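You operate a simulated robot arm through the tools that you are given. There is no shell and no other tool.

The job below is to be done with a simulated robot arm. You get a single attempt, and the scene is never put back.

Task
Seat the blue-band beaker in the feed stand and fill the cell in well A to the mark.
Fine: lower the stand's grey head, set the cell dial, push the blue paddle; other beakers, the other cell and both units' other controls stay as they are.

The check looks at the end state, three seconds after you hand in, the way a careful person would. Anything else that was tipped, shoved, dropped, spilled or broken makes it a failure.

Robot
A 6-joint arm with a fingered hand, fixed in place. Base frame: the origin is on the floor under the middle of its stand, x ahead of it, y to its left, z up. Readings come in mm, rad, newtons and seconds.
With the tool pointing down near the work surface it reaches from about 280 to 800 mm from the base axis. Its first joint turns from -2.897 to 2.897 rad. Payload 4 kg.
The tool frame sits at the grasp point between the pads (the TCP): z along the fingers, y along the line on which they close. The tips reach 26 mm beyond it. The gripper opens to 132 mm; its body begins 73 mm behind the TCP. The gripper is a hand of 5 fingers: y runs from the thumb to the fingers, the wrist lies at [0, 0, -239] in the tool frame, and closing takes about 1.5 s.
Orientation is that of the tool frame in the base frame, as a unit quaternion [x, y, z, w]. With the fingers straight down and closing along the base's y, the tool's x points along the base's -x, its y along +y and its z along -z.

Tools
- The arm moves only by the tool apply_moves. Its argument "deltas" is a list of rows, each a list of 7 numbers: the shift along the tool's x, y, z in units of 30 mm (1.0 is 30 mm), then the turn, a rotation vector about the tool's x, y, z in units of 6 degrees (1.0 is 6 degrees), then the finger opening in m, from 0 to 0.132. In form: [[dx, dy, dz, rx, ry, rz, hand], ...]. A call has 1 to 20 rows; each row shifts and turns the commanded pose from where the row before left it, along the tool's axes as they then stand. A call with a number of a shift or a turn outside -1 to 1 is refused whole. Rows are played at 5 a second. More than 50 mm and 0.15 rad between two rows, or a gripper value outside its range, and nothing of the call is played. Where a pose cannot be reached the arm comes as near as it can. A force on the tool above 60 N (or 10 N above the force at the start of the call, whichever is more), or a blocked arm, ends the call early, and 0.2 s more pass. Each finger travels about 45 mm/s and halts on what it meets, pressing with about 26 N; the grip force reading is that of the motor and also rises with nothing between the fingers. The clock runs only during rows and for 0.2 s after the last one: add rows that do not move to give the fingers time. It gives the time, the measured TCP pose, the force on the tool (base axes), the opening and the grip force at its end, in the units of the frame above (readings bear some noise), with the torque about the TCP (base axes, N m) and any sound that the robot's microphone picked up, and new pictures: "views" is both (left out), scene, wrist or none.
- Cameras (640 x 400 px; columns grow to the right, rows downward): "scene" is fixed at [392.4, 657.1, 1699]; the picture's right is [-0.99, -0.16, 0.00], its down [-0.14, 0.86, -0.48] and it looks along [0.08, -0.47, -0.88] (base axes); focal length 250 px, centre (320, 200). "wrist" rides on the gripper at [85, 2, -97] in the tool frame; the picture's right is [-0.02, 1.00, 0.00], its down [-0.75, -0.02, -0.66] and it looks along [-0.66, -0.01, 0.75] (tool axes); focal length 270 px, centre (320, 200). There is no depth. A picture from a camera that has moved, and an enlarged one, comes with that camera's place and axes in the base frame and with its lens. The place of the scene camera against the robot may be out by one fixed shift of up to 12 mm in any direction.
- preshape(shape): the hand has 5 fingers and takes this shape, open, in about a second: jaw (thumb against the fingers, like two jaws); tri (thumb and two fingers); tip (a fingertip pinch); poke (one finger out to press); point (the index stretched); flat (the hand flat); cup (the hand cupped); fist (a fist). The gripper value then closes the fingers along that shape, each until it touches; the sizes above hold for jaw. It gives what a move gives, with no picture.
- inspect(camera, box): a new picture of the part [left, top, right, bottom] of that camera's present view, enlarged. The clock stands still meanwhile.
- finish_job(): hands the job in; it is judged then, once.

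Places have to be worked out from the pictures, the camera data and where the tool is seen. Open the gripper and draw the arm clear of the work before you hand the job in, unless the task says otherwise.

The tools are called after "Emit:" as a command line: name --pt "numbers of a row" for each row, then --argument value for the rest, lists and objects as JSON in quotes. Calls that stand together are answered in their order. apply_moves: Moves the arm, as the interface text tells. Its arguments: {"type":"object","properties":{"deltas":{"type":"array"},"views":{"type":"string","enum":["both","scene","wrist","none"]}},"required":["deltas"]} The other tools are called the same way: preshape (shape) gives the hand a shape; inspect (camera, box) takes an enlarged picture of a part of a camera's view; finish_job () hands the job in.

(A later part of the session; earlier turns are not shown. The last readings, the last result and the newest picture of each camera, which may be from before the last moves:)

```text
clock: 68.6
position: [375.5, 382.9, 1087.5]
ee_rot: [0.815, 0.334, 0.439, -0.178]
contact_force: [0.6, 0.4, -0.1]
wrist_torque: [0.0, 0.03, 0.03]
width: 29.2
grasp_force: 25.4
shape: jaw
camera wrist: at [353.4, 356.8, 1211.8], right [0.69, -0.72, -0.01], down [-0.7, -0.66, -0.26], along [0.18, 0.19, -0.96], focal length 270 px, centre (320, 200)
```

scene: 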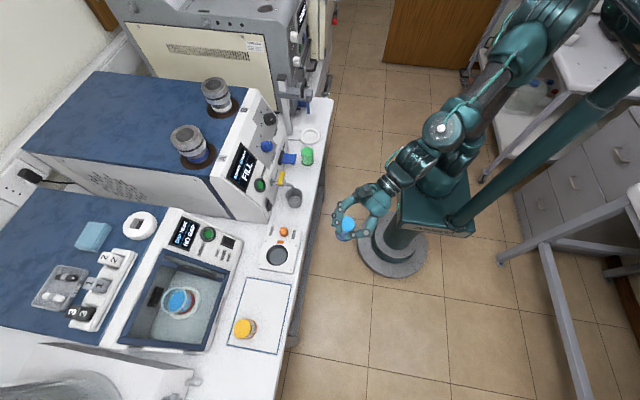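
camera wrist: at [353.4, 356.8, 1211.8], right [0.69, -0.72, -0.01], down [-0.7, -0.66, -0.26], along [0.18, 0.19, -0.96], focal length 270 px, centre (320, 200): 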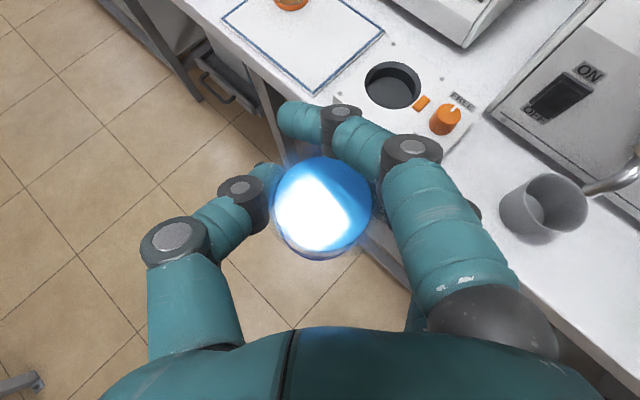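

The beaker is held steady at (375, 383, 1087). I swing around the base axis toward the stand with a gentle start and stop.

Emit:
apply_moves --pt "0 0.405 0 -0.181 0 0.12 0.038" --pt "-0.01 0.81 -0.015 -0.361 0 0.239 0.038" --pt "-0.01 0.81 -0.015 -0.361 0 0.239 0.038" --pt "-0.01 0.81 -0.015 -0.361 0 0.239 0.038" --pt "-0.01 0.81 -0.015 -0.361 0 0.239 0.038" --pt "-0.01 0.81 -0.015 -0.361 0 0.239 0.038" --pt "-0.01 0.81 -0.015 -0.361 0 0.239 0.038" --pt "-0.01 0.81 -0.015 -0.361 0 0.239 0.038" --pt "-0.01 0.81 -0.015 -0.361 0 0.239 0.038" --pt "-0.01 0.81 -0.015 -0.361 0 0.239 0.038" --pt "-0.01 0.81 -0.015 -0.361 0 0.239 0.038" --pt "-0.01 0.81 -0.015 -0.361 0 0.239 0.038" --pt "-0.01 0.81 -0.015 -0.361 0 0.239 0.038" --pt "-0.01 0.81 -0.015 -0.361 0 0.239 0.038" --pt "-0.01 0.81 -0.015 -0.361 0 0.239 0.038" --pt "-0.01 0.81 -0.015 -0.361 0 0.239 0.038" --pt "-0.01 0.81 -0.015 -0.361 0 0.239 0.038" --pt "-0.01 0.81 -0.015 -0.361 0 0.239 0.038" --pt "-0.01 0.81 -0.015 -0.361 0 0.239 0.038" --pt "0 0.405 0 -0.181 0 0.12 0.038"

```text
clock: 72.8
position: [527.5, -37.9, 1088.5]
ee_rot: [0.88, -0.036, 0.474, 0.021]
contact_force: [-1.4, 3.8, -1.6]
wrist_torque: [-0.1, -0.03, 0.08]
width: 29.4
grasp_force: 25.9
shape: jaw
camera wrist: at [494.8, -37.0, 1212.8], right [-0.1, -1.0, -0.01], down [-0.96, 0.1, -0.27], along [0.27, -0.01, -0.96], focal length 270 px, centre (320, 200)
```

scene: 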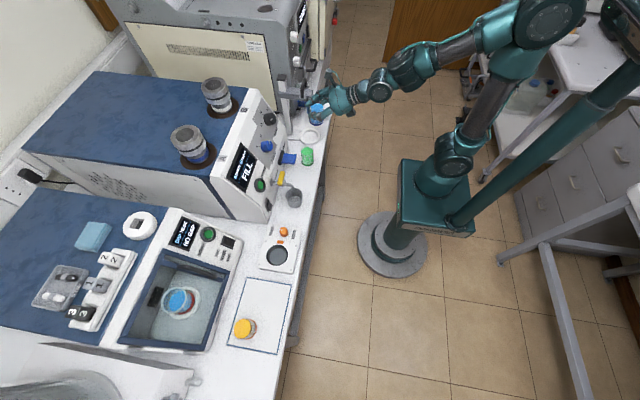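
wrist: 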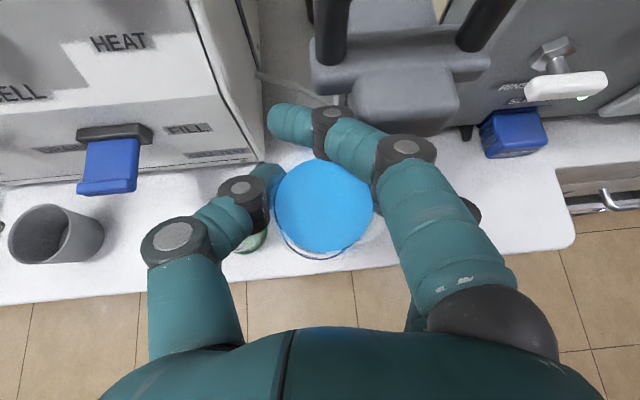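

There is a small side force (3.8 N), and the head and its tube are close to the upper finger. I back off 45 mm toward the base and check that the reading goes away.

Emit:
apply_moves --pt "-0.275 0 -0.417 0 0 0 0.038" --pt "-0.275 0 -0.417 0 0 0 0.038" --pt "-0.275 0 -0.417 0 0 0 0.038" --pt "0 0 0 0 0 0 0.038" --pt "0 0 0 0 0 0 0.038"

Emit:
inspect --camera "scene" --box '[270, 60, 370, 180]'

Emit:
inspect --camera "wrist" --box '[180, 20, 540, 280]'

```text
clock: 74.0
position: [482.0, -33.9, 1087.9]
ee_rot: [0.88, -0.037, 0.474, 0.021]
contact_force: [0.5, -0.5, -2.1]
wrist_torque: [-0.02, 0.02, 0.0]
width: 29.0
grasp_force: 25.7
shape: jaw
camera wrist: at [449.3, -33.8, 1212.4], right [-0.1, -1.0, -0.01], down [-0.96, 0.1, -0.27], along [0.27, -0.01, -0.96], focal length 270 px, centre (320, 200)
```

scene: 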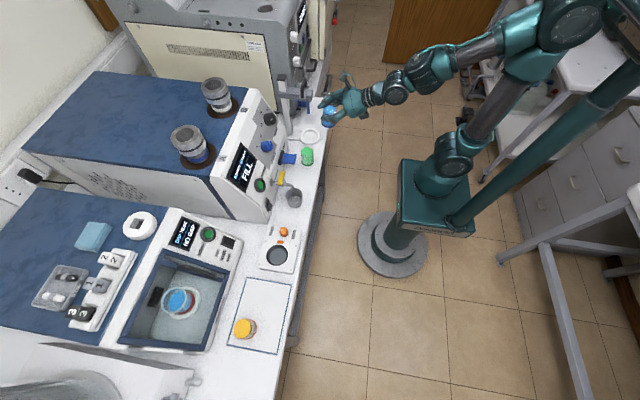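
wrist: 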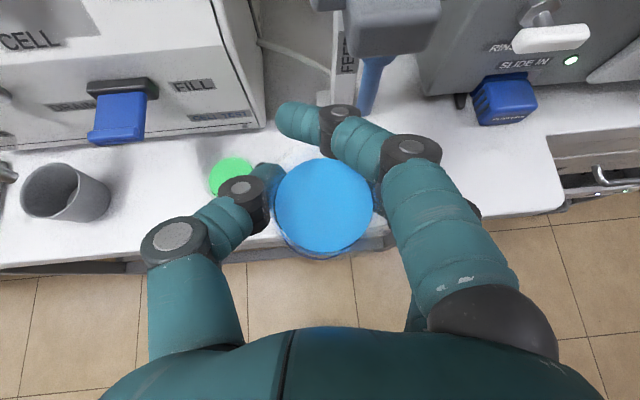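

```text
3.33 times, centred on (320, 120) of scene
camera zoom: at [392.4, 657.1, 1699.0], right [-0.99, -0.16, 0.0], down [-0.14, 0.86, -0.48], along [0.08, -0.47, -0.88], focal length 832 px, centre (320, 467)
```

zoom: 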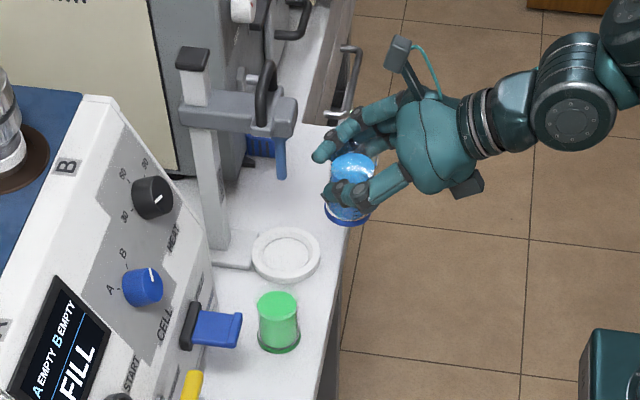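

```text
1.54 times, centred on (360, 150) of wrist
camera zoom: at [449.3, -33.8, 1212.4], right [-0.1, -1.0, -0.01], down [-0.96, 0.1, -0.27], along [0.27, -0.01, -0.96], focal length 416 px, centre (258, 277)
```

zoom: 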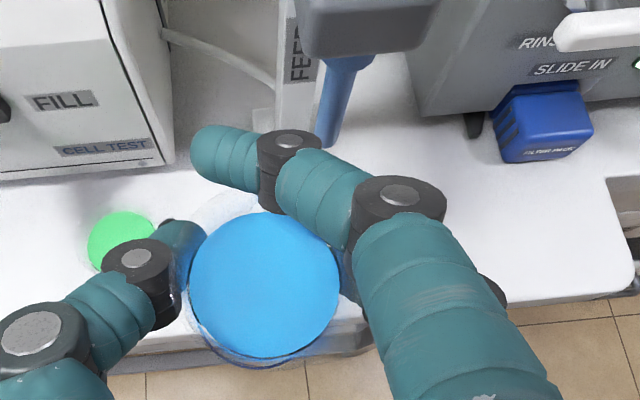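

The reading is clear again (about 2 N of beaker weight). Ring and tube lie near (564, -78), with the tube tip near z ≈ 1030 and the head's front face near x ≈ 547. I descend to a waypoint in front of the tube at about (508, -74, 983).

Emit:
apply_moves --pt "-0.299 0.158 0.344 0 0 0 0.038" --pt "-0.299 0.158 0.344 0 0 0 0.038" --pt "-0.299 0.158 0.344 0 0 0 0.038" --pt "-0.299 0.158 0.344 0 0 0 0.038" --pt "-0.299 0.158 0.344 0 0 0 0.038" --pt "-0.299 0.158 0.344 0 0 0 0.038" --pt "-0.299 0.158 0.344 0 0 0 0.038" --pt "-0.299 0.158 0.344 0 0 0 0.038" --pt "0 0 0 0 0 0 0.038"

Emit:
inspect --camera "scene" --box '[275, 70, 355, 180]'

Emit:
inspect --camera "wrist" --box '[200, 60, 480, 280]'

```text
clock: 76.0
position: [509.2, -75.3, 984.5]
ee_rot: [0.879, -0.037, 0.474, 0.021]
contact_force: [-0.4, 0.4, -1.9]
wrist_torque: [0.01, -0.02, 0.0]
width: 28.9
grasp_force: 25.5
shape: jaw
camera wrist: at [476.7, -75.1, 1108.8], right [-0.1, -1.0, -0.01], down [-0.96, 0.1, -0.27], along [0.27, -0.01, -0.96], focal length 270 px, centre (320, 200)
```

scene: 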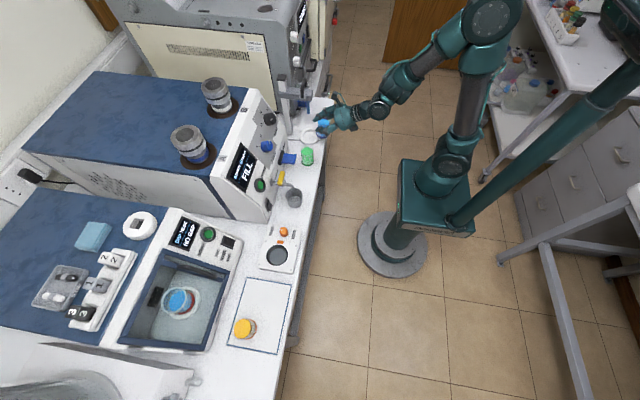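
wrist: 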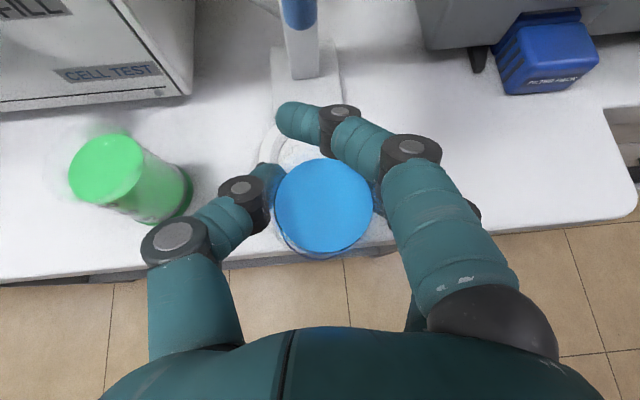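

```text
3.64 times, centred on (315, 125) of scene
camera zoom: at [392.4, 657.1, 1699.0], right [-0.99, -0.16, 0.0], down [-0.14, 0.86, -0.48], along [0.08, -0.47, -0.88], focal length 908 px, centre (338, 473)
```

zoom: 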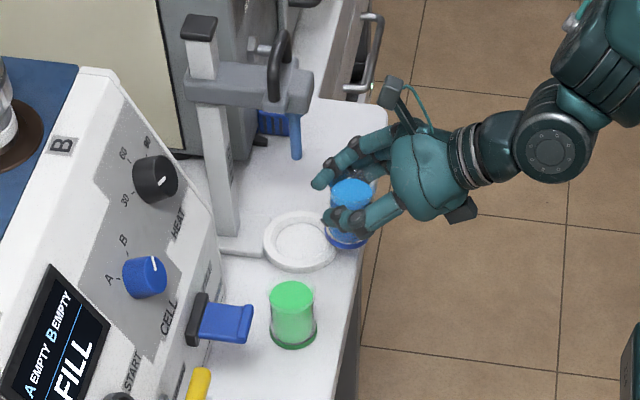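

```text
1.82 times, centred on (340, 170) of wrist
camera zoom: at [476.7, -75.1, 1108.8], right [-0.1, -1.0, -0.01], down [-0.96, 0.1, -0.27], along [0.27, -0.01, -0.96], focal length 491 px, centre (284, 254)
```

zoom: 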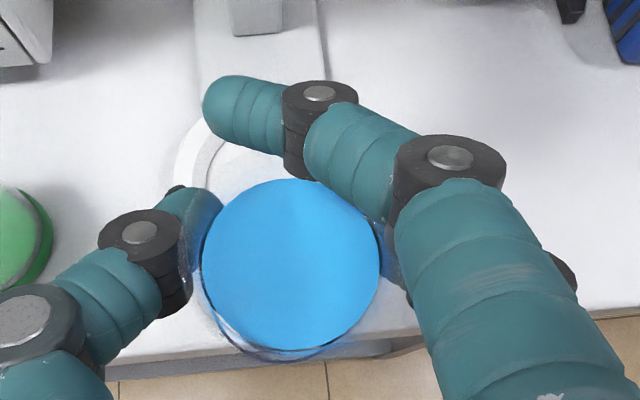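

All is clear. The gap from the camera box to the head front is about 64 mm now, and I have about 56 mm left to travel. I move forward 37 mm under the tube first and check.

Emit:
apply_moves --pt "0.151 -0.033 0.27 0 0 0 0.038" --pt "0.151 -0.033 0.27 0 0 0 0.038" --pt "0.151 -0.033 0.27 0 0 0 0.038" --pt "0.151 -0.033 0.27 0 0 0 0.038" --pt "0 0 0 0 0 0 0.038"

Emit:
inspect --camera "scene" --box '[275, 70, 355, 180]'

Emit:
inspect --camera "wrist" --box '[200, 60, 480, 280]'

```text
clock: 77.2
position: [545.9, -74.0, 979.6]
ee_rot: [0.879, -0.037, 0.474, 0.022]
contact_force: [-1.1, -0.1, -1.5]
wrist_torque: [0.02, -0.02, 0.01]
width: 28.8
grasp_force: 26.4
shape: jaw
camera wrist: at [513.6, -73.2, 1104.5], right [-0.1, -1.0, -0.01], down [-0.96, 0.1, -0.27], along [0.27, -0.01, -0.96], focal length 270 px, centre (320, 200)
```

scene: 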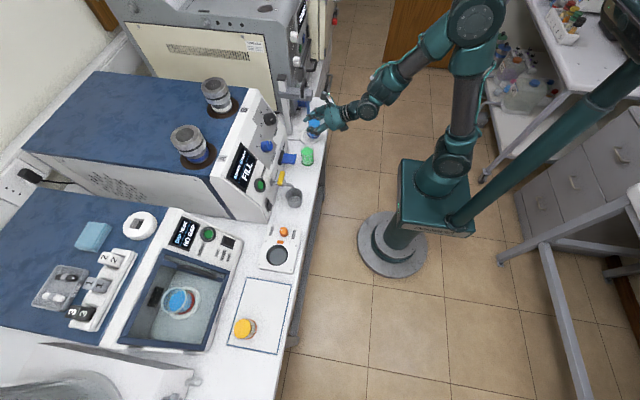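
wrist: 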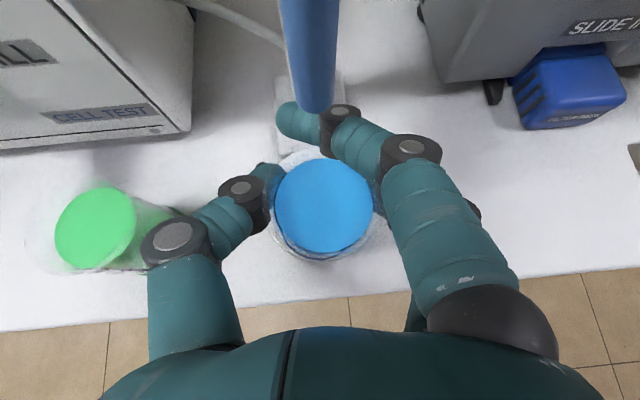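

```text
3.64 times, centred on (315, 125) of scene
camera zoom: at [392.4, 657.1, 1699.0], right [-0.99, -0.16, 0.0], down [-0.14, 0.86, -0.48], along [0.08, -0.47, -0.88], focal length 908 px, centre (338, 473)
```

zoom: 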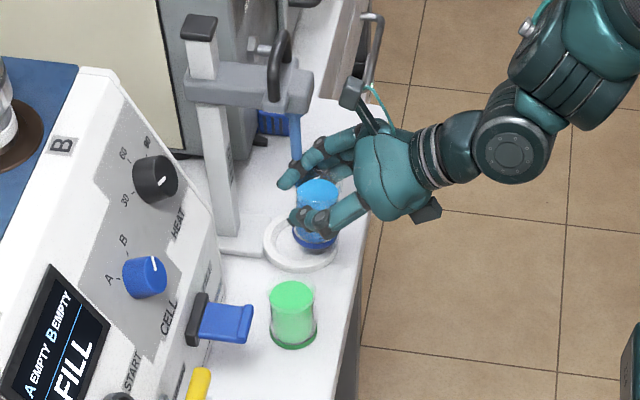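

```text
1.82 times, centred on (340, 170) of wrist
camera zoom: at [513.6, -73.2, 1104.5], right [-0.1, -1.0, -0.01], down [-0.96, 0.1, -0.27], along [0.27, -0.01, -0.96], focal length 491 px, centre (284, 254)
```

zoom: 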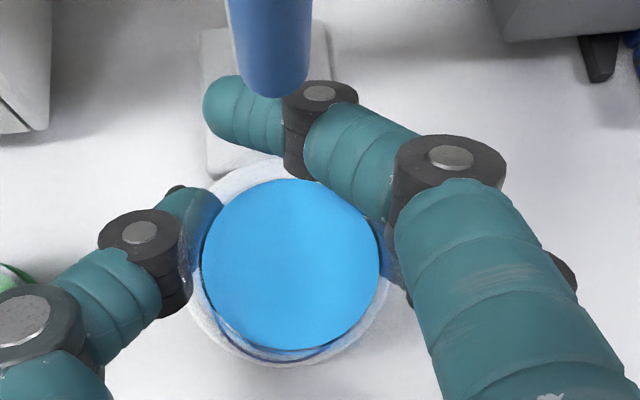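

The tube tip reads (563, -75, 1032) and the ring is visible around the beaker's base. Before the last 19 mm I check the clearance between the camera box and the head's front in a bigger zoom.

Emit:
inspect --camera "scene" --box '[295, 80, 340, 110]'

Emit:
inspect --camera "scene" --box '[285, 110, 335, 155]'

```text
13.33 times, centred on (318, 95) of scene
camera zoom: at [392.4, 657.1, 1699.0], right [-0.99, -0.16, 0.0], down [-0.14, 0.86, -0.48], along [0.08, -0.47, -0.88], focal length 3329 px, centre (353, 1600)
```

zoom: 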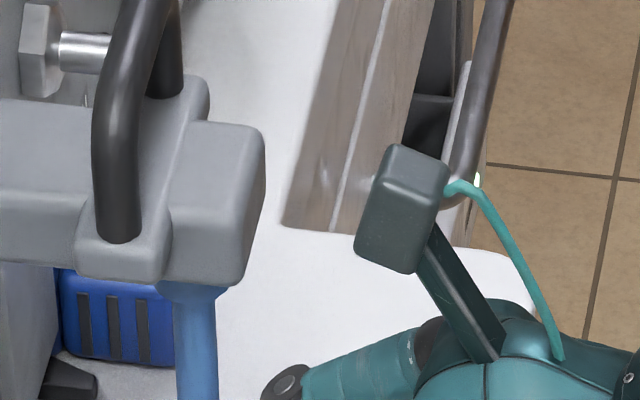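

```text
8.89 times, centred on (310, 132) of scene
camera zoom: at [392.4, 657.1, 1699.0], right [-0.99, -0.16, 0.0], down [-0.14, 0.86, -0.48], along [0.08, -0.47, -0.88], focal length 2219 px, centre (409, 800)
```

zoom: 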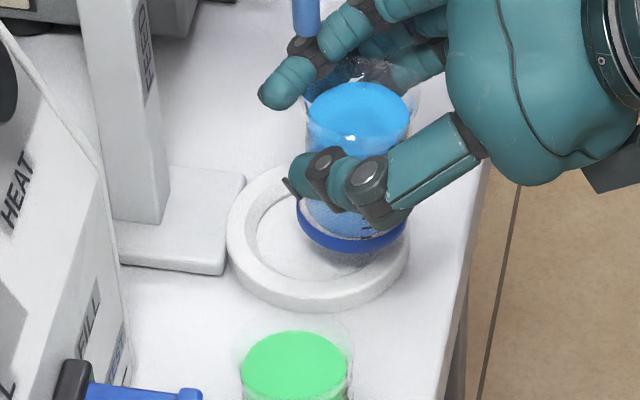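

The zoom shows roughly 23 mm of clearance from the camera box to the head. The base leads the liquid surface by about 3–4 mm in x, a slight lean. I advance 17 mm so the base is over the ring centre, and re-check.

Emit:
apply_moves --pt "0.154 -0.04 0.235 0 0 0 0.038" --pt "0.154 -0.04 0.235 0 0 0 0.038" --pt "0 0 0 0 0 0 0.038" --views "wrist"

Emit:
inspect --camera "scene" --box '[285, 85, 335, 155]'

Emit:
inspect --camera "scene" --box '[285, 110, 335, 155]'

Emit:
inspect --camera "wrist" --box '[200, 60, 480, 280]'

```text
clock: 78.0
position: [563.7, -73.0, 979.9]
ee_rot: [0.879, -0.037, 0.475, 0.021]
contact_force: [0.0, 0.4, -2.2]
wrist_torque: [0.0, 0.01, 0.03]
width: 28.9
grasp_force: 26.3
shape: jaw
camera wrist: at [530.4, -72.4, 1104.8], right [-0.1, -1.0, -0.01], down [-0.96, 0.1, -0.27], along [0.27, -0.01, -0.96], focal length 270 px, centre (320, 200)
```

wrist: 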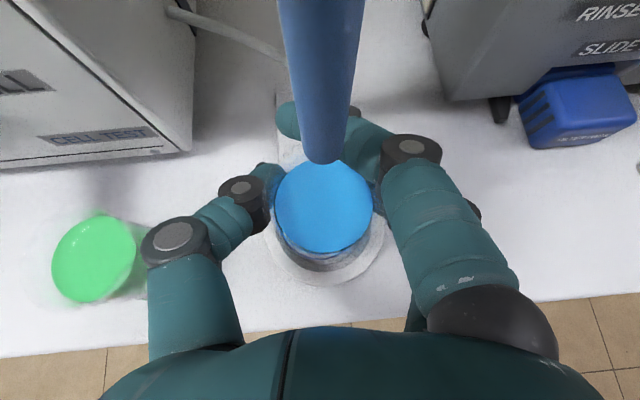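

```text
5.71 times, centred on (310, 120) of scene
camera zoom: at [392.4, 657.1, 1699.0], right [-0.99, -0.16, 0.0], down [-0.14, 0.86, -0.48], along [0.08, -0.47, -0.88], focal length 1427 px, centre (377, 657)
```

zoom: 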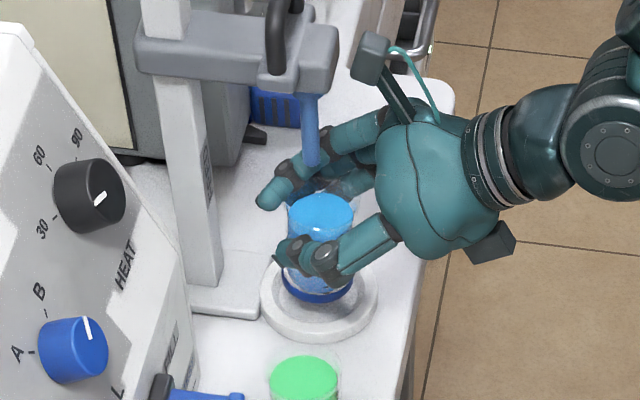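

```text
8.89 times, centred on (310, 132) of scene
camera zoom: at [392.4, 657.1, 1699.0], right [-0.99, -0.16, 0.0], down [-0.14, 0.86, -0.48], along [0.08, -0.47, -0.88], focal length 2219 px, centre (409, 800)
```

zoom: 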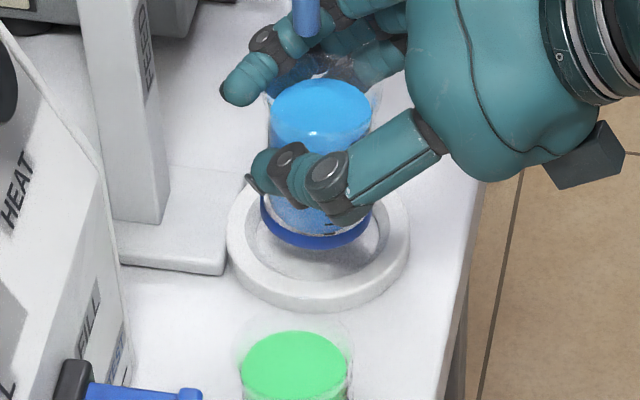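

```text
1.82 times, centred on (340, 170) of wrist
camera zoom: at [530.4, -72.4, 1104.8], right [-0.1, -1.0, -0.01], down [-0.96, 0.1, -0.27], along [0.27, -0.01, -0.96], focal length 491 px, centre (284, 254)
```

zoom: 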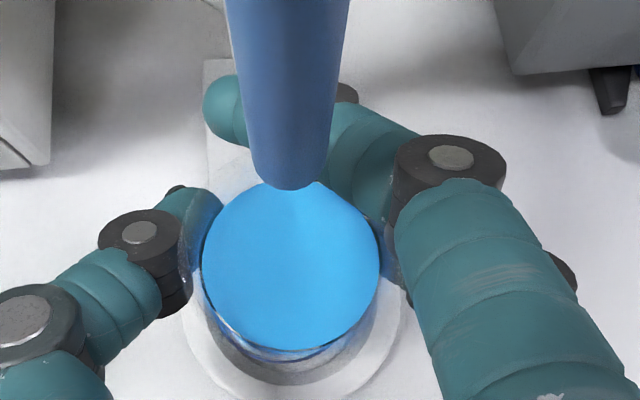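

The base is over the ring to within about 2 mm, and roughly 8 mm remain between the camera box and the head. I lower 15 mm, watching the force.

Emit:
apply_moves --pt "-0.105 0 0.069 0 0 0 0.038" --pt "-0.105 0 0.069 0 0 0 0.038" --pt "-0.105 0 0.069 0 0 0 0.038" --pt "-0.105 0 0.069 0 0 0 0.038" --pt "0 0 0 0 0 0 0.038" --views "none"

Emit:
inspect --camera "scene" --box '[285, 110, 335, 155]'

```text
clock: 79.2
position: [562.4, -73.5, 964.9]
ee_rot: [0.879, -0.037, 0.474, 0.022]
contact_force: [0.5, 0.9, -1.0]
wrist_torque: [0.0, 0.0, 0.03]
width: 29.1
grasp_force: 26.3
shape: jaw
```

```text
8.89 times, centred on (310, 132) of scene
camera zoom: at [392.4, 657.1, 1699.0], right [-0.99, -0.16, 0.0], down [-0.14, 0.86, -0.48], along [0.08, -0.47, -0.88], focal length 2219 px, centre (409, 800)
```

zoom: 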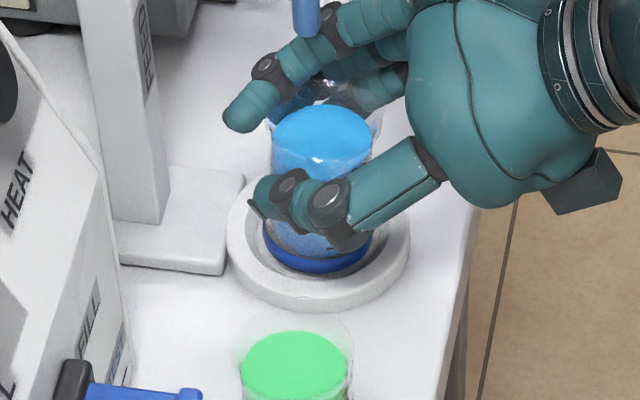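

The base sits inside the ring's recess outline and there is no contact yet. I continue down 5 mm in small steps.

Emit:
apply_moves --pt "-0.045 0 0.03 0 0 0 0.038" --pt "-0.045 0 0.03 0 0 0 0.038" --pt "-0.045 0 0.03 0 0 0 0.038" --pt "0 0 0 0 0 0 0.038" --views "none"

Emit:
inspect --camera "scene" --box '[285, 110, 335, 155]'

```text
clock: 80.2
position: [562.0, -73.6, 961.1]
ee_rot: [0.879, -0.036, 0.475, 0.021]
contact_force: [2.8, -0.6, 8.0]
wrist_torque: [-0.15, -0.03, 0.03]
width: 29.0
grasp_force: 26.5
shape: jaw
```

```text
8.89 times, centred on (310, 132) of scene
camera zoom: at [392.4, 657.1, 1699.0], right [-0.99, -0.16, 0.0], down [-0.14, 0.86, -0.48], along [0.08, -0.47, -0.88], focal length 2219 px, centre (409, 800)
```

zoom: 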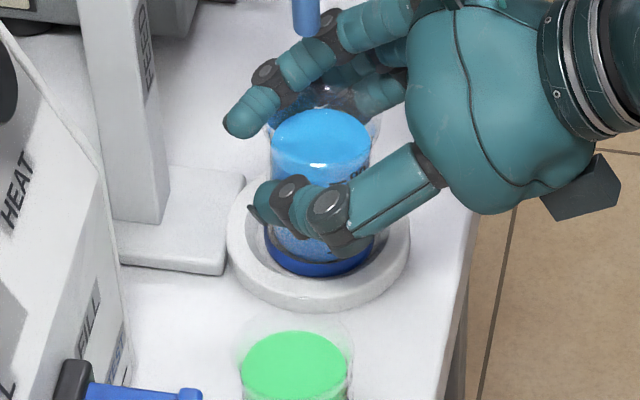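

The reading is about 10 N upward at z = 961, about 2 mm above the height it had on the table, so the base rests on the recess floor. I ease up 1 mm and open the fingers gradually to 66 mm.

Emit:
apply_moves --pt "0.025 0 -0.016 0 0 0 0.038" --pt "0 0 0 0 0 0 0.042" --pt "0 0 0 0 0 0 0.046" --pt "0 0 0 0 0 0 0.05" --pt "0 0 0 0 0 0 0.054" --pt "0 0 0 0 0 0 0.058" --pt "0 0 0 0 0 0 0.062" --pt "0 0 0 0 0 0 0.066" --pt "0 0 0 0 0 0 0.066" --views "wrist"

Emit:
inspect --camera "scene" --box '[285, 110, 335, 155]'

Emit:
inspect --camera "wrist" --box '[200, 60, 480, 320]'

```text
clock: 82.2
position: [563.4, -73.2, 961.2]
ee_rot: [0.879, -0.037, 0.475, 0.021]
contact_force: [-0.1, 1.5, -0.6]
wrist_torque: [0.03, -0.01, 0.01]
width: 65.1
grasp_force: 0.0
shape: jaw
camera wrist: at [529.8, -72.7, 1085.4], right [-0.1, -1.0, -0.01], down [-0.96, 0.1, -0.27], along [0.27, -0.01, -0.96], focal length 270 px, centre (320, 200)
```

wrist: 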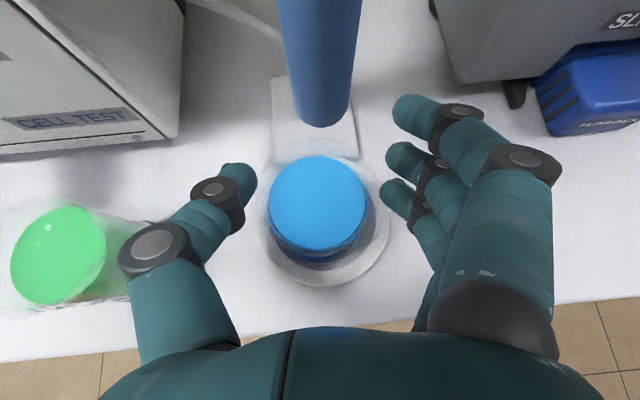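

```text
8.89 times, centred on (310, 132) of scene
camera zoom: at [392.4, 657.1, 1699.0], right [-0.99, -0.16, 0.0], down [-0.14, 0.86, -0.48], along [0.08, -0.47, -0.88], focal length 2219 px, centre (409, 800)
```

zoom: 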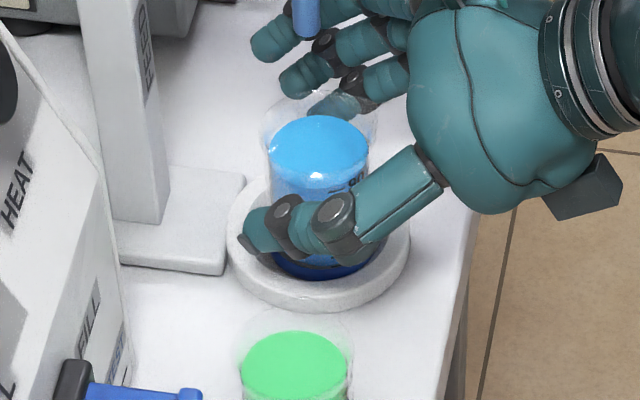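

```text
1.54 times, centred on (340, 190) of wrist
camera zoom: at [529.8, -72.7, 1085.4], right [-0.1, -1.0, -0.01], down [-0.96, 0.1, -0.27], along [0.27, -0.01, -0.96], focal length 416 px, centre (289, 215)
```

zoom: 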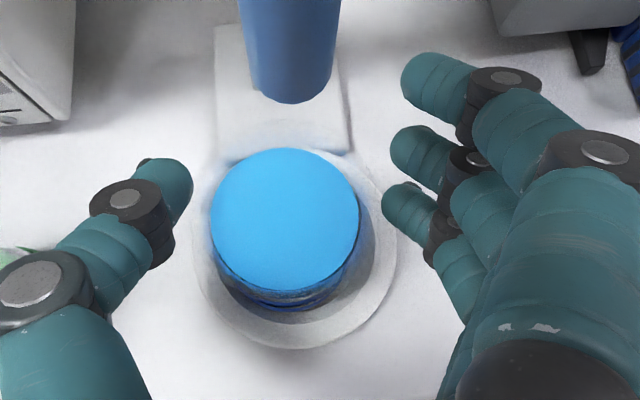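

The beaker stands free inside the ring. I open a little more for clearance and draw straight back 90 mm.

Emit:
apply_moves --pt "0 0 0 0 0 0 0.08" --pt "0 0 0 0 0 0 0.08" --pt "-0.165 0 -0.25 0 0 0 0.08" --pt "-0.33 0 -0.5 0 0 0 0.08" --pt "-0.33 0 -0.5 0 0 0 0.08" --pt "-0.33 0 -0.5 0 0 0 0.08" --pt "-0.33 0 -0.5 0 0 0 0.08" --pt "-0.165 0 -0.25 0 0 0 0.08" --pt "0 0 0 0 0 0 0.08"

Emit:
inspect --camera "scene" --box '[275, 70, 345, 170]'

Emit:
inspect --camera "wrist" --box '[220, 20, 480, 220]'

```text
clock: 84.2
position: [516.4, -71.1, 969.8]
ee_rot: [0.88, -0.038, 0.473, 0.022]
contact_force: [-0.1, -0.3, -0.2]
wrist_torque: [0.02, 0.02, 0.0]
width: 79.5
grasp_force: 0.2
shape: jaw
out of reach, approached as far as the arm can: row 6, 7, 8
camera wrist: at [483.6, -70.3, 1094.3], right [-0.1, -1.0, -0.01], down [-0.96, 0.1, -0.27], along [0.27, -0.01, -0.96], focal length 270 px, centre (320, 200)
```

scene: 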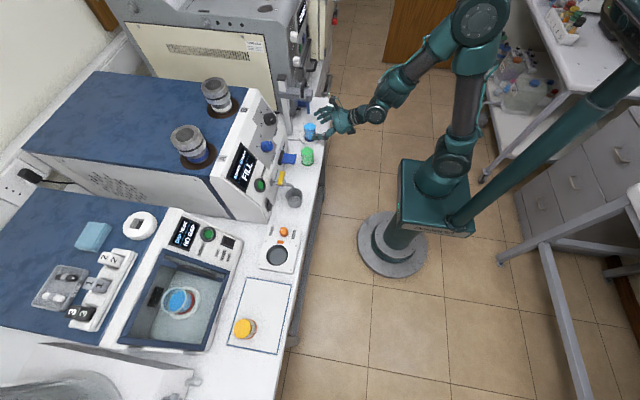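
wrist: 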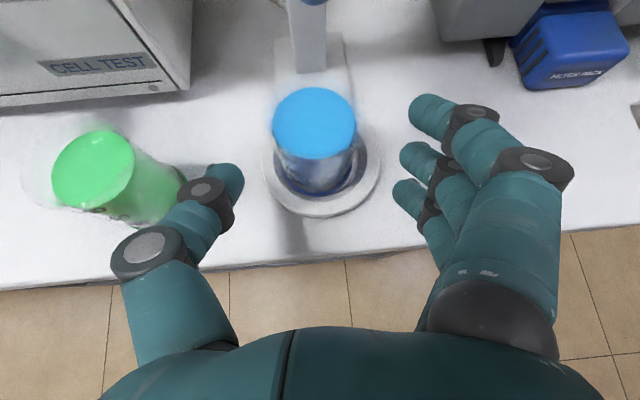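

```text
4.00 times, centred on (310, 120) of scene
camera zoom: at [392.4, 657.1, 1699.0], right [-0.99, -0.16, 0.0], down [-0.14, 0.86, -0.48], along [0.08, -0.47, -0.88], focal length 999 px, centre (360, 520)
```

zoom: 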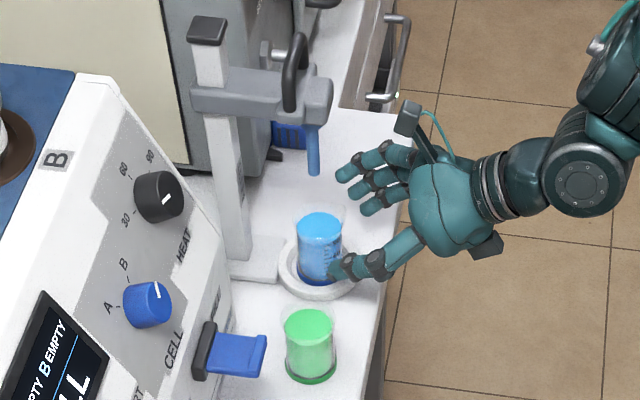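

```text
2.00 times, centred on (350, 120) of wrist
camera zoom: at [483.6, -70.3, 1094.3], right [-0.1, -1.0, -0.01], down [-0.96, 0.1, -0.27], along [0.27, -0.01, -0.96], focal length 541 px, centre (260, 360)
```

zoom: 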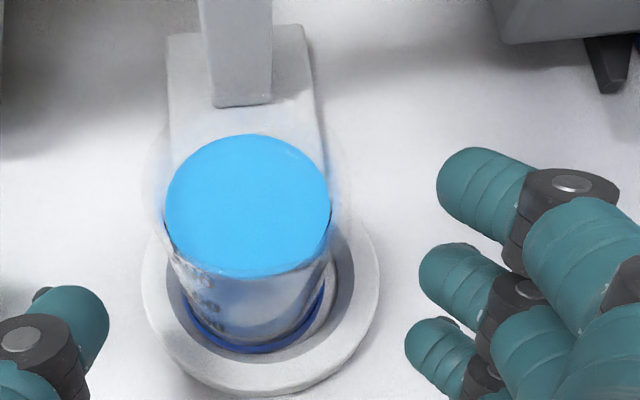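

The beaker is seated in the recess and upright. I go up and slightly back, clear of the head, and then look at the head from above to choose where to press.

Emit:
apply_moves --pt "0.369 0 -0.503 0 0 0 0.08" --pt "0.369 0 -0.503 0 0 0 0.08" --pt "0.369 0 -0.503 0 0 0 0.08" --pt "0.369 0 -0.503 0 0 0 0.08" --pt "0.716 0 -0.473 0 0 0 0.08" --pt "0.716 0 -0.473 0 0 0 0.08" --pt "0.716 0 -0.473 0 0 0 0.08" --pt "0.716 0 -0.473 0 0 0 0.08" --pt "0.716 0 -0.473 0 0 0 0.08" --pt "0.716 0 -0.473 0 0 0 0.08" --pt "0.716 0 -0.473 0 0 0 0.08" --pt "0 0 0 0 0 0 0.08"

Emit:
inspect --camera "wrist" --box '[220, 0, 480, 200]'

Emit:
inspect --camera "scene" --box '[280, 75, 340, 165]'

```text
clock: 86.8
position: [491.3, -67.3, 1222.6]
ee_rot: [0.879, -0.038, 0.474, 0.022]
contact_force: [0.5, 0.1, -0.1]
wrist_torque: [-0.01, -0.01, 0.02]
width: 79.4
grasp_force: 0.1
shape: jaw
camera wrist: at [458.5, -66.9, 1346.7], right [-0.1, -1.0, -0.01], down [-0.96, 0.1, -0.27], along [0.27, -0.01, -0.96], focal length 270 px, centre (320, 200)
```

scene: 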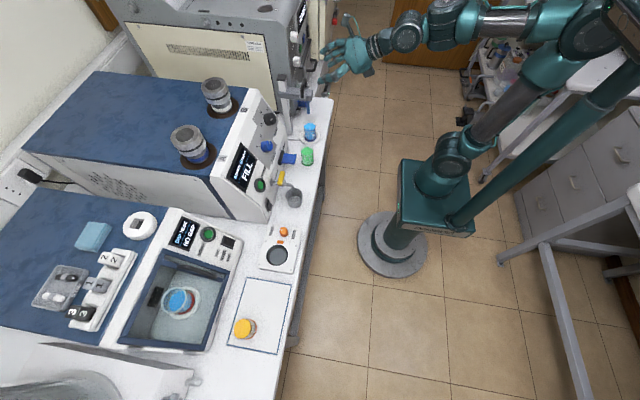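
wrist: 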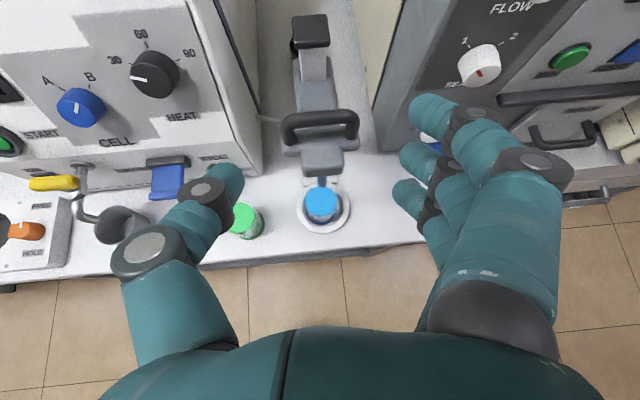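

```text
2.00 times, centred on (350, 100) of wrist
camera zoom: at [458.5, -66.9, 1346.7], right [-0.1, -1.0, -0.01], down [-0.96, 0.1, -0.27], along [0.27, -0.01, -0.96], focal length 541 px, centre (260, 400)
```

zoom: 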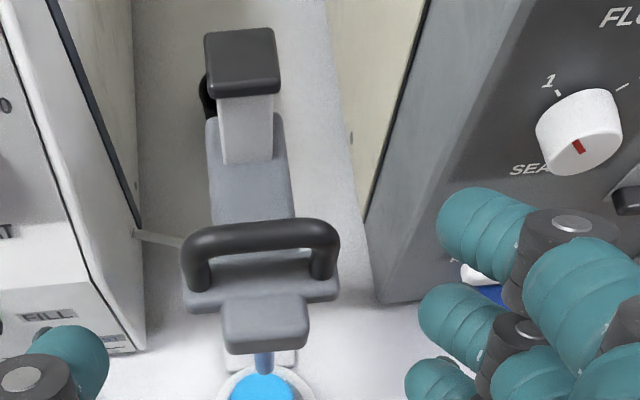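

```text
4.44 times, centred on (310, 120) of scene
camera zoom: at [392.4, 657.1, 1699.0], right [-0.99, -0.16, 0.0], down [-0.14, 0.86, -0.48], along [0.08, -0.47, -0.88], focal length 1110 px, centre (364, 556)
```

zoom: 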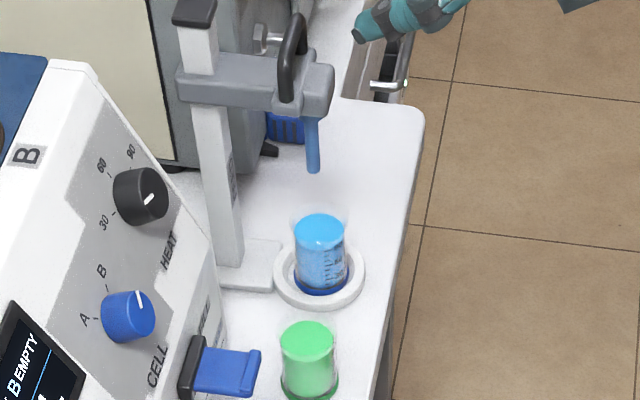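

I now have the head measured. The front block's flat top is about x 548–568, y -76 ± 20, z ≈ 1121, and the handle bar is just behind it near (575, z 1161). I back off 60 mm and take the poke shape to press the block down with a fingertip.

Emit:
apply_moves --pt "-0.366 0 -0.554 0 0 0 0.08" --pt "-0.366 0 -0.554 0 0 0 0.08" --pt "-0.366 0 -0.554 0 0 0 0.08" --pt "0 0 0 0 0 0 0.08" --views "none"

Emit:
preshape --shape "poke"

Emit:
inspect --camera "wrist" --box '[0, 0, 640, 400]'

Emit:
inspect --camera "scene" --box '[290, 0, 430, 120]'

```text
clock: 87.8
position: [432.3, -62.7, 1221.6]
ee_rot: [0.879, -0.037, 0.474, 0.021]
contact_force: [1.0, -0.4, 0.1]
wrist_torque: [0.0, 0.01, -0.04]
width: 79.4
grasp_force: 0.0
shape: jaw
```

```text
clock: 88.7
position: [431.2, -62.3, 1221.9]
ee_rot: [0.879, -0.038, 0.474, 0.022]
contact_force: [1.1, 0.1, 0.0]
wrist_torque: [0.02, -0.02, -0.01]
width: 0.0
grasp_force: 0.2
shape: poke
```

```text
1.00 times, centred on (320, 200) of wrist (not enlarged: the box is as wide or as high as the picture)
camera zoom: at [399.3, -61.2, 1346.1], right [-0.1, -1.0, -0.01], down [-0.96, 0.1, -0.27], along [0.27, -0.01, -0.96], focal length 270 px, centre (320, 200)
```

zoom: 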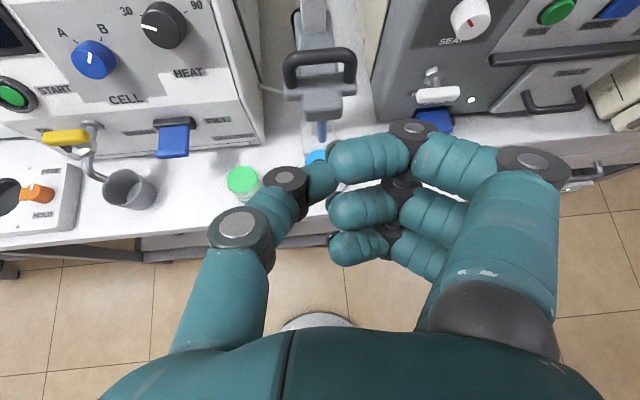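

```text
3.33 times, centred on (360, 60) of scene
camera zoom: at [392.4, 657.1, 1699.0], right [-0.99, -0.16, 0.0], down [-0.14, 0.86, -0.48], along [0.08, -0.47, -0.88], focal length 832 px, centre (187, 667)
```

zoom: 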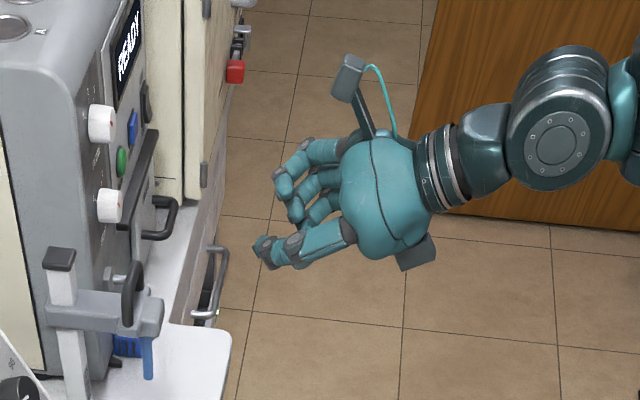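

In poke all the digits look bent inward. I see what the opening value does in this shape.

Emit:
apply_moves --pt "0 0 0 0 0 0 0.132" --pt "0 0 0 0 0 0 0.132" --pt "0 0 0 0 0 0 0.132" --pt "0 0 0 0 0 0 0.132" --pt "0 0 0 0 0 0 0.132" --pt "0 0 0 0 0 0 0.132" --pt "0 0 0 0 0 0 0.132" --pt "0 0 0 0 0 0 0.132" --views "wrist"

Emit:
inspect --camera "scene" --box '[290, 0, 430, 120]'

```text
clock: 90.5
position: [432.9, -62.7, 1222.0]
ee_rot: [0.879, -0.037, 0.474, 0.021]
contact_force: [0.3, -0.7, -0.5]
wrist_torque: [-0.03, 0.02, 0.0]
width: 0.0
grasp_force: 0.1
shape: poke
camera wrist: at [399.3, -61.2, 1346.1], right [-0.1, -1.0, -0.01], down [-0.96, 0.1, -0.27], along [0.27, -0.01, -0.96], focal length 270 px, centre (320, 200)
```

wrist: 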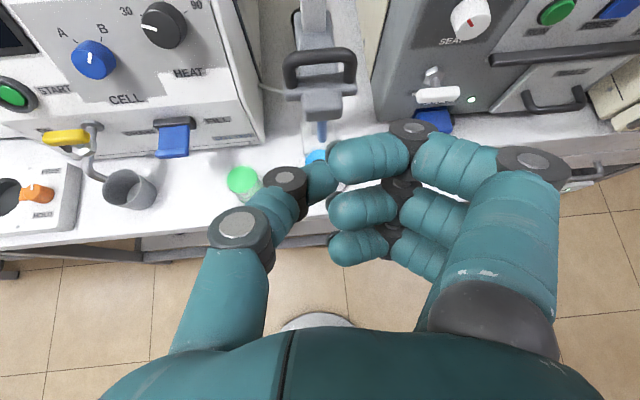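

```text
3.33 times, centred on (360, 60) of scene
camera zoom: at [392.4, 657.1, 1699.0], right [-0.99, -0.16, 0.0], down [-0.14, 0.86, -0.48], along [0.08, -0.47, -0.88], focal length 832 px, centre (187, 667)
```

zoom: 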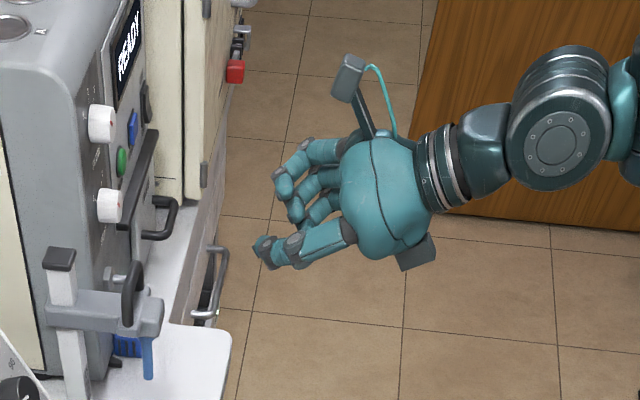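

Poke is a compact pinched end. I try "point" (index stretched), which should give one clear fingertip.

Emit:
preshape --shape "point"

Emit:
inspect --camera "wrist" --box '[0, 0, 640, 400]'

Emit:
inspect --camera "scene" --box '[290, 0, 430, 120]'

```text
clock: 91.4
position: [433.0, -62.6, 1222.0]
ee_rot: [0.879, -0.037, 0.475, 0.021]
contact_force: [-1.1, -0.2, 0.2]
wrist_torque: [-0.02, -0.01, 0.02]
width: 126.0
grasp_force: 0.1
shape: point
```

```text
1.00 times, centred on (320, 200) of wrist (not enlarged: the box is as wide or as high as the picture)
camera zoom: at [399.3, -61.2, 1346.1], right [-0.1, -1.0, -0.01], down [-0.96, 0.1, -0.27], along [0.27, -0.01, -0.96], focal length 270 px, centre (320, 200)
```

zoom: 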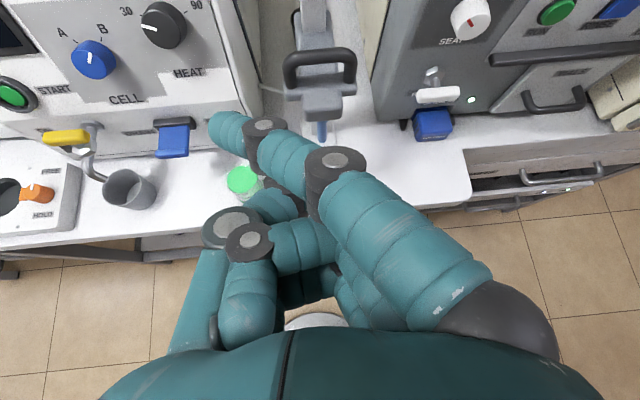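

```text
3.33 times, centred on (360, 60) of scene
camera zoom: at [392.4, 657.1, 1699.0], right [-0.99, -0.16, 0.0], down [-0.14, 0.86, -0.48], along [0.08, -0.47, -0.88], focal length 832 px, centre (187, 667)
```

zoom: 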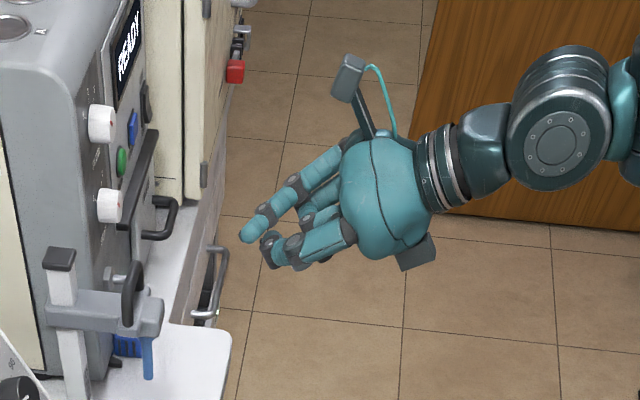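

In "point" the index leans 45° sideways, which is not handy for pressing straight down. I look at "fist", since a broad blunt end pressed on the handle bar should be the most stable.

Emit:
preshape --shape "fist"

Emit:
inspect --camera "wrist" --box '[0, 0, 640, 400]'

Emit:
inspect --camera "scene" --box '[290, 0, 430, 120]'

```text
clock: 92.3
position: [431.9, -61.6, 1221.6]
ee_rot: [0.879, -0.038, 0.474, 0.023]
contact_force: [-0.5, -1.0, -0.3]
wrist_torque: [0.02, 0.04, 0.02]
width: 0.0
grasp_force: 0.1
shape: fist
```

```text
1.00 times, centred on (320, 200) of wrist (not enlarged: the box is as wide or as high as the picture)
camera zoom: at [399.3, -61.2, 1346.1], right [-0.1, -1.0, -0.01], down [-0.96, 0.1, -0.27], along [0.27, -0.01, -0.96], focal length 270 px, centre (320, 200)
```

zoom: 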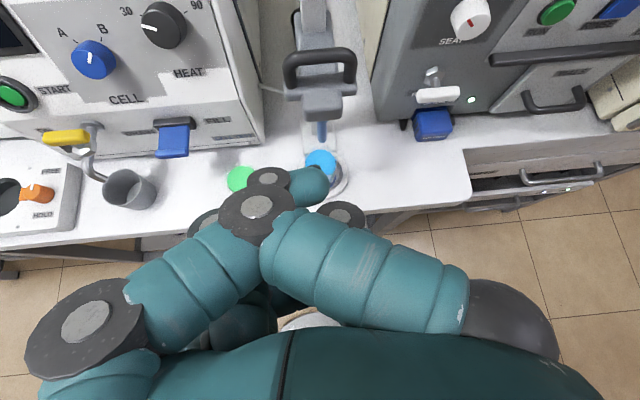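

```text
3.33 times, centred on (360, 60) of scene
camera zoom: at [392.4, 657.1, 1699.0], right [-0.99, -0.16, 0.0], down [-0.14, 0.86, -0.48], along [0.08, -0.47, -0.88], focal length 832 px, centre (187, 667)
```

zoom: 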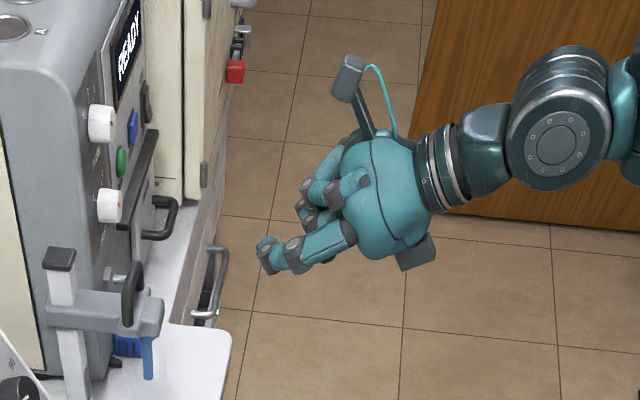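

The fist leaves the thumb sticking out. A better plan is to straddle the handle bar with the jaw, grip it (closing along x) and push the head straight down. I return to jaw and bring the hand near vertical in the arm's plane.

Emit:
preshape --shape "jaw"

Emit:
apply_moves --pt "0.08 0 0.13 0 -0.5 0 0.07" --pt "0.08 0 0.13 0 -0.5 0 0.07" --pt "0.08 0 0.13 0 -0.5 0 0.07" --pt "0.1 0 0.117 0 -0.5 0 0.07" --pt "0.1 0 0.117 0 -0.5 0 0.07" --pt "0.1 0 0.117 0 -0.5 0 0.07" --pt "0.117 0 0.1 0 -0.5 0 0.07" --pt "0.117 0 0.1 0 -0.5 0 0.07" --pt "0.117 0 0.1 0 -0.5 0 0.07" --pt "0.133 0 0.08 0 -0.5 0 0.07" --pt "0.133 0 0.08 0 -0.5 0 0.07" --pt "0.133 0 0.08 0 -0.5 0 0.07" --pt "0.143 0 0.058 0 -0.5 0 0.07" --pt "0 0 0 0 0 0 0.07"

```text
clock: 93.2
position: [431.6, -61.2, 1221.8]
ee_rot: [0.879, -0.037, 0.474, 0.021]
contact_force: [-0.3, 0.1, -0.7]
wrist_torque: [-0.01, 0.02, -0.01]
width: 132.1
grasp_force: 0.0
shape: jaw
```

```text
clock: 96.2
position: [490.6, -68.2, 1216.1]
ee_rot: [0.987, -0.042, 0.153, 0.008]
contact_force: [-0.8, 0.6, 0.4]
wrist_torque: [-0.02, -0.01, 0.04]
width: 71.0
grasp_force: 0.0
shape: jaw
camera wrist: at [543.4, -74.7, 1335.2], right [-0.11, -0.99, 0.0], down [-0.91, 0.1, 0.4], along [-0.4, 0.05, -0.92], focal length 270 px, centre (320, 200)
```

scene: 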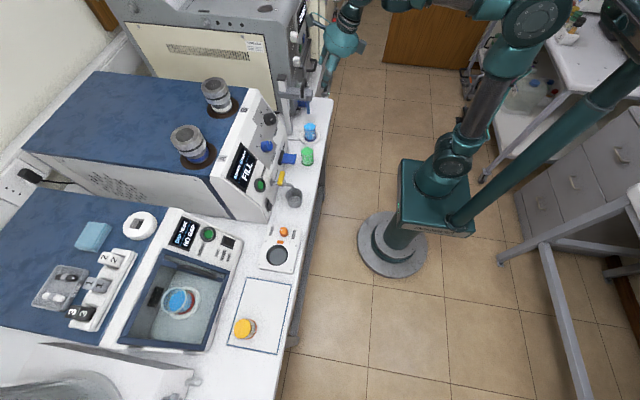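
wrist: 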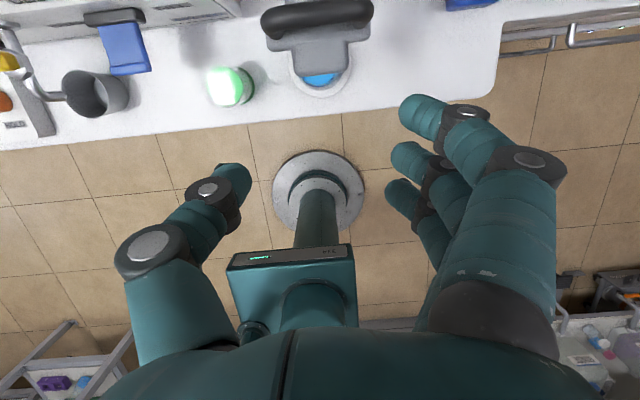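

The hand is at 18° tilt with no problems. I raise it 15 mm and turn the wrist by 90° so that the jaw will close along x.

Emit:
apply_moves --pt "0.15 0 -0.48 0 0 0 0.05" --pt "0 0 0 0 0 -1 0.05" --pt "0 0 0 0 0 -1 0.05" --pt "0 0 0 0 0 -1 0.05" --pt "0 0 0 0 0 -1 0.05" --pt "0 0 0 0 0 -1 0.05" --pt "0 0 0 0 0 -1 0.05" --pt "0 0 0 0 0 -1 0.05" --pt "0 0 0 0 0 -1 0.05" --pt "0 0 0 0 0 -1 0.05" --pt "0 0 0 0 0 -1 0.05" --pt "0 0 0 0 0 -1 0.05" --pt "0 0 0 0 0 -1 0.05" --pt "0 0 0 0 0 -1 0.05" --pt "0 0 0 0 0 -1 0.05" --pt "0 0 0 0 0 -0.9 0.05" --pt "0 0 0 0 0 0 0.05"

```text
clock: 99.8
position: [490.3, -68.8, 1232.2]
ee_rot: [0.732, 0.664, 0.102, 0.115]
contact_force: [-0.8, -0.1, 0.8]
wrist_torque: [0.02, 0.0, 0.03]
width: 50.9
grasp_force: 0.0
shape: jaw
camera wrist: at [472.7, 18.0, 1325.1], right [0.95, -0.11, 0.3], down [-0.29, -0.73, 0.62], along [0.15, -0.68, -0.72], focal length 270 px, centre (320, 200)
```

scene: 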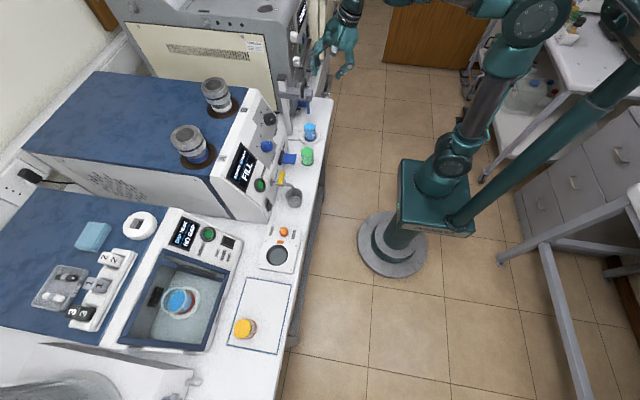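
wrist: 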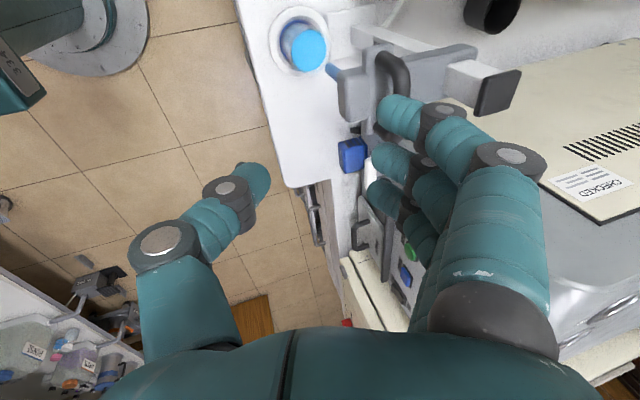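

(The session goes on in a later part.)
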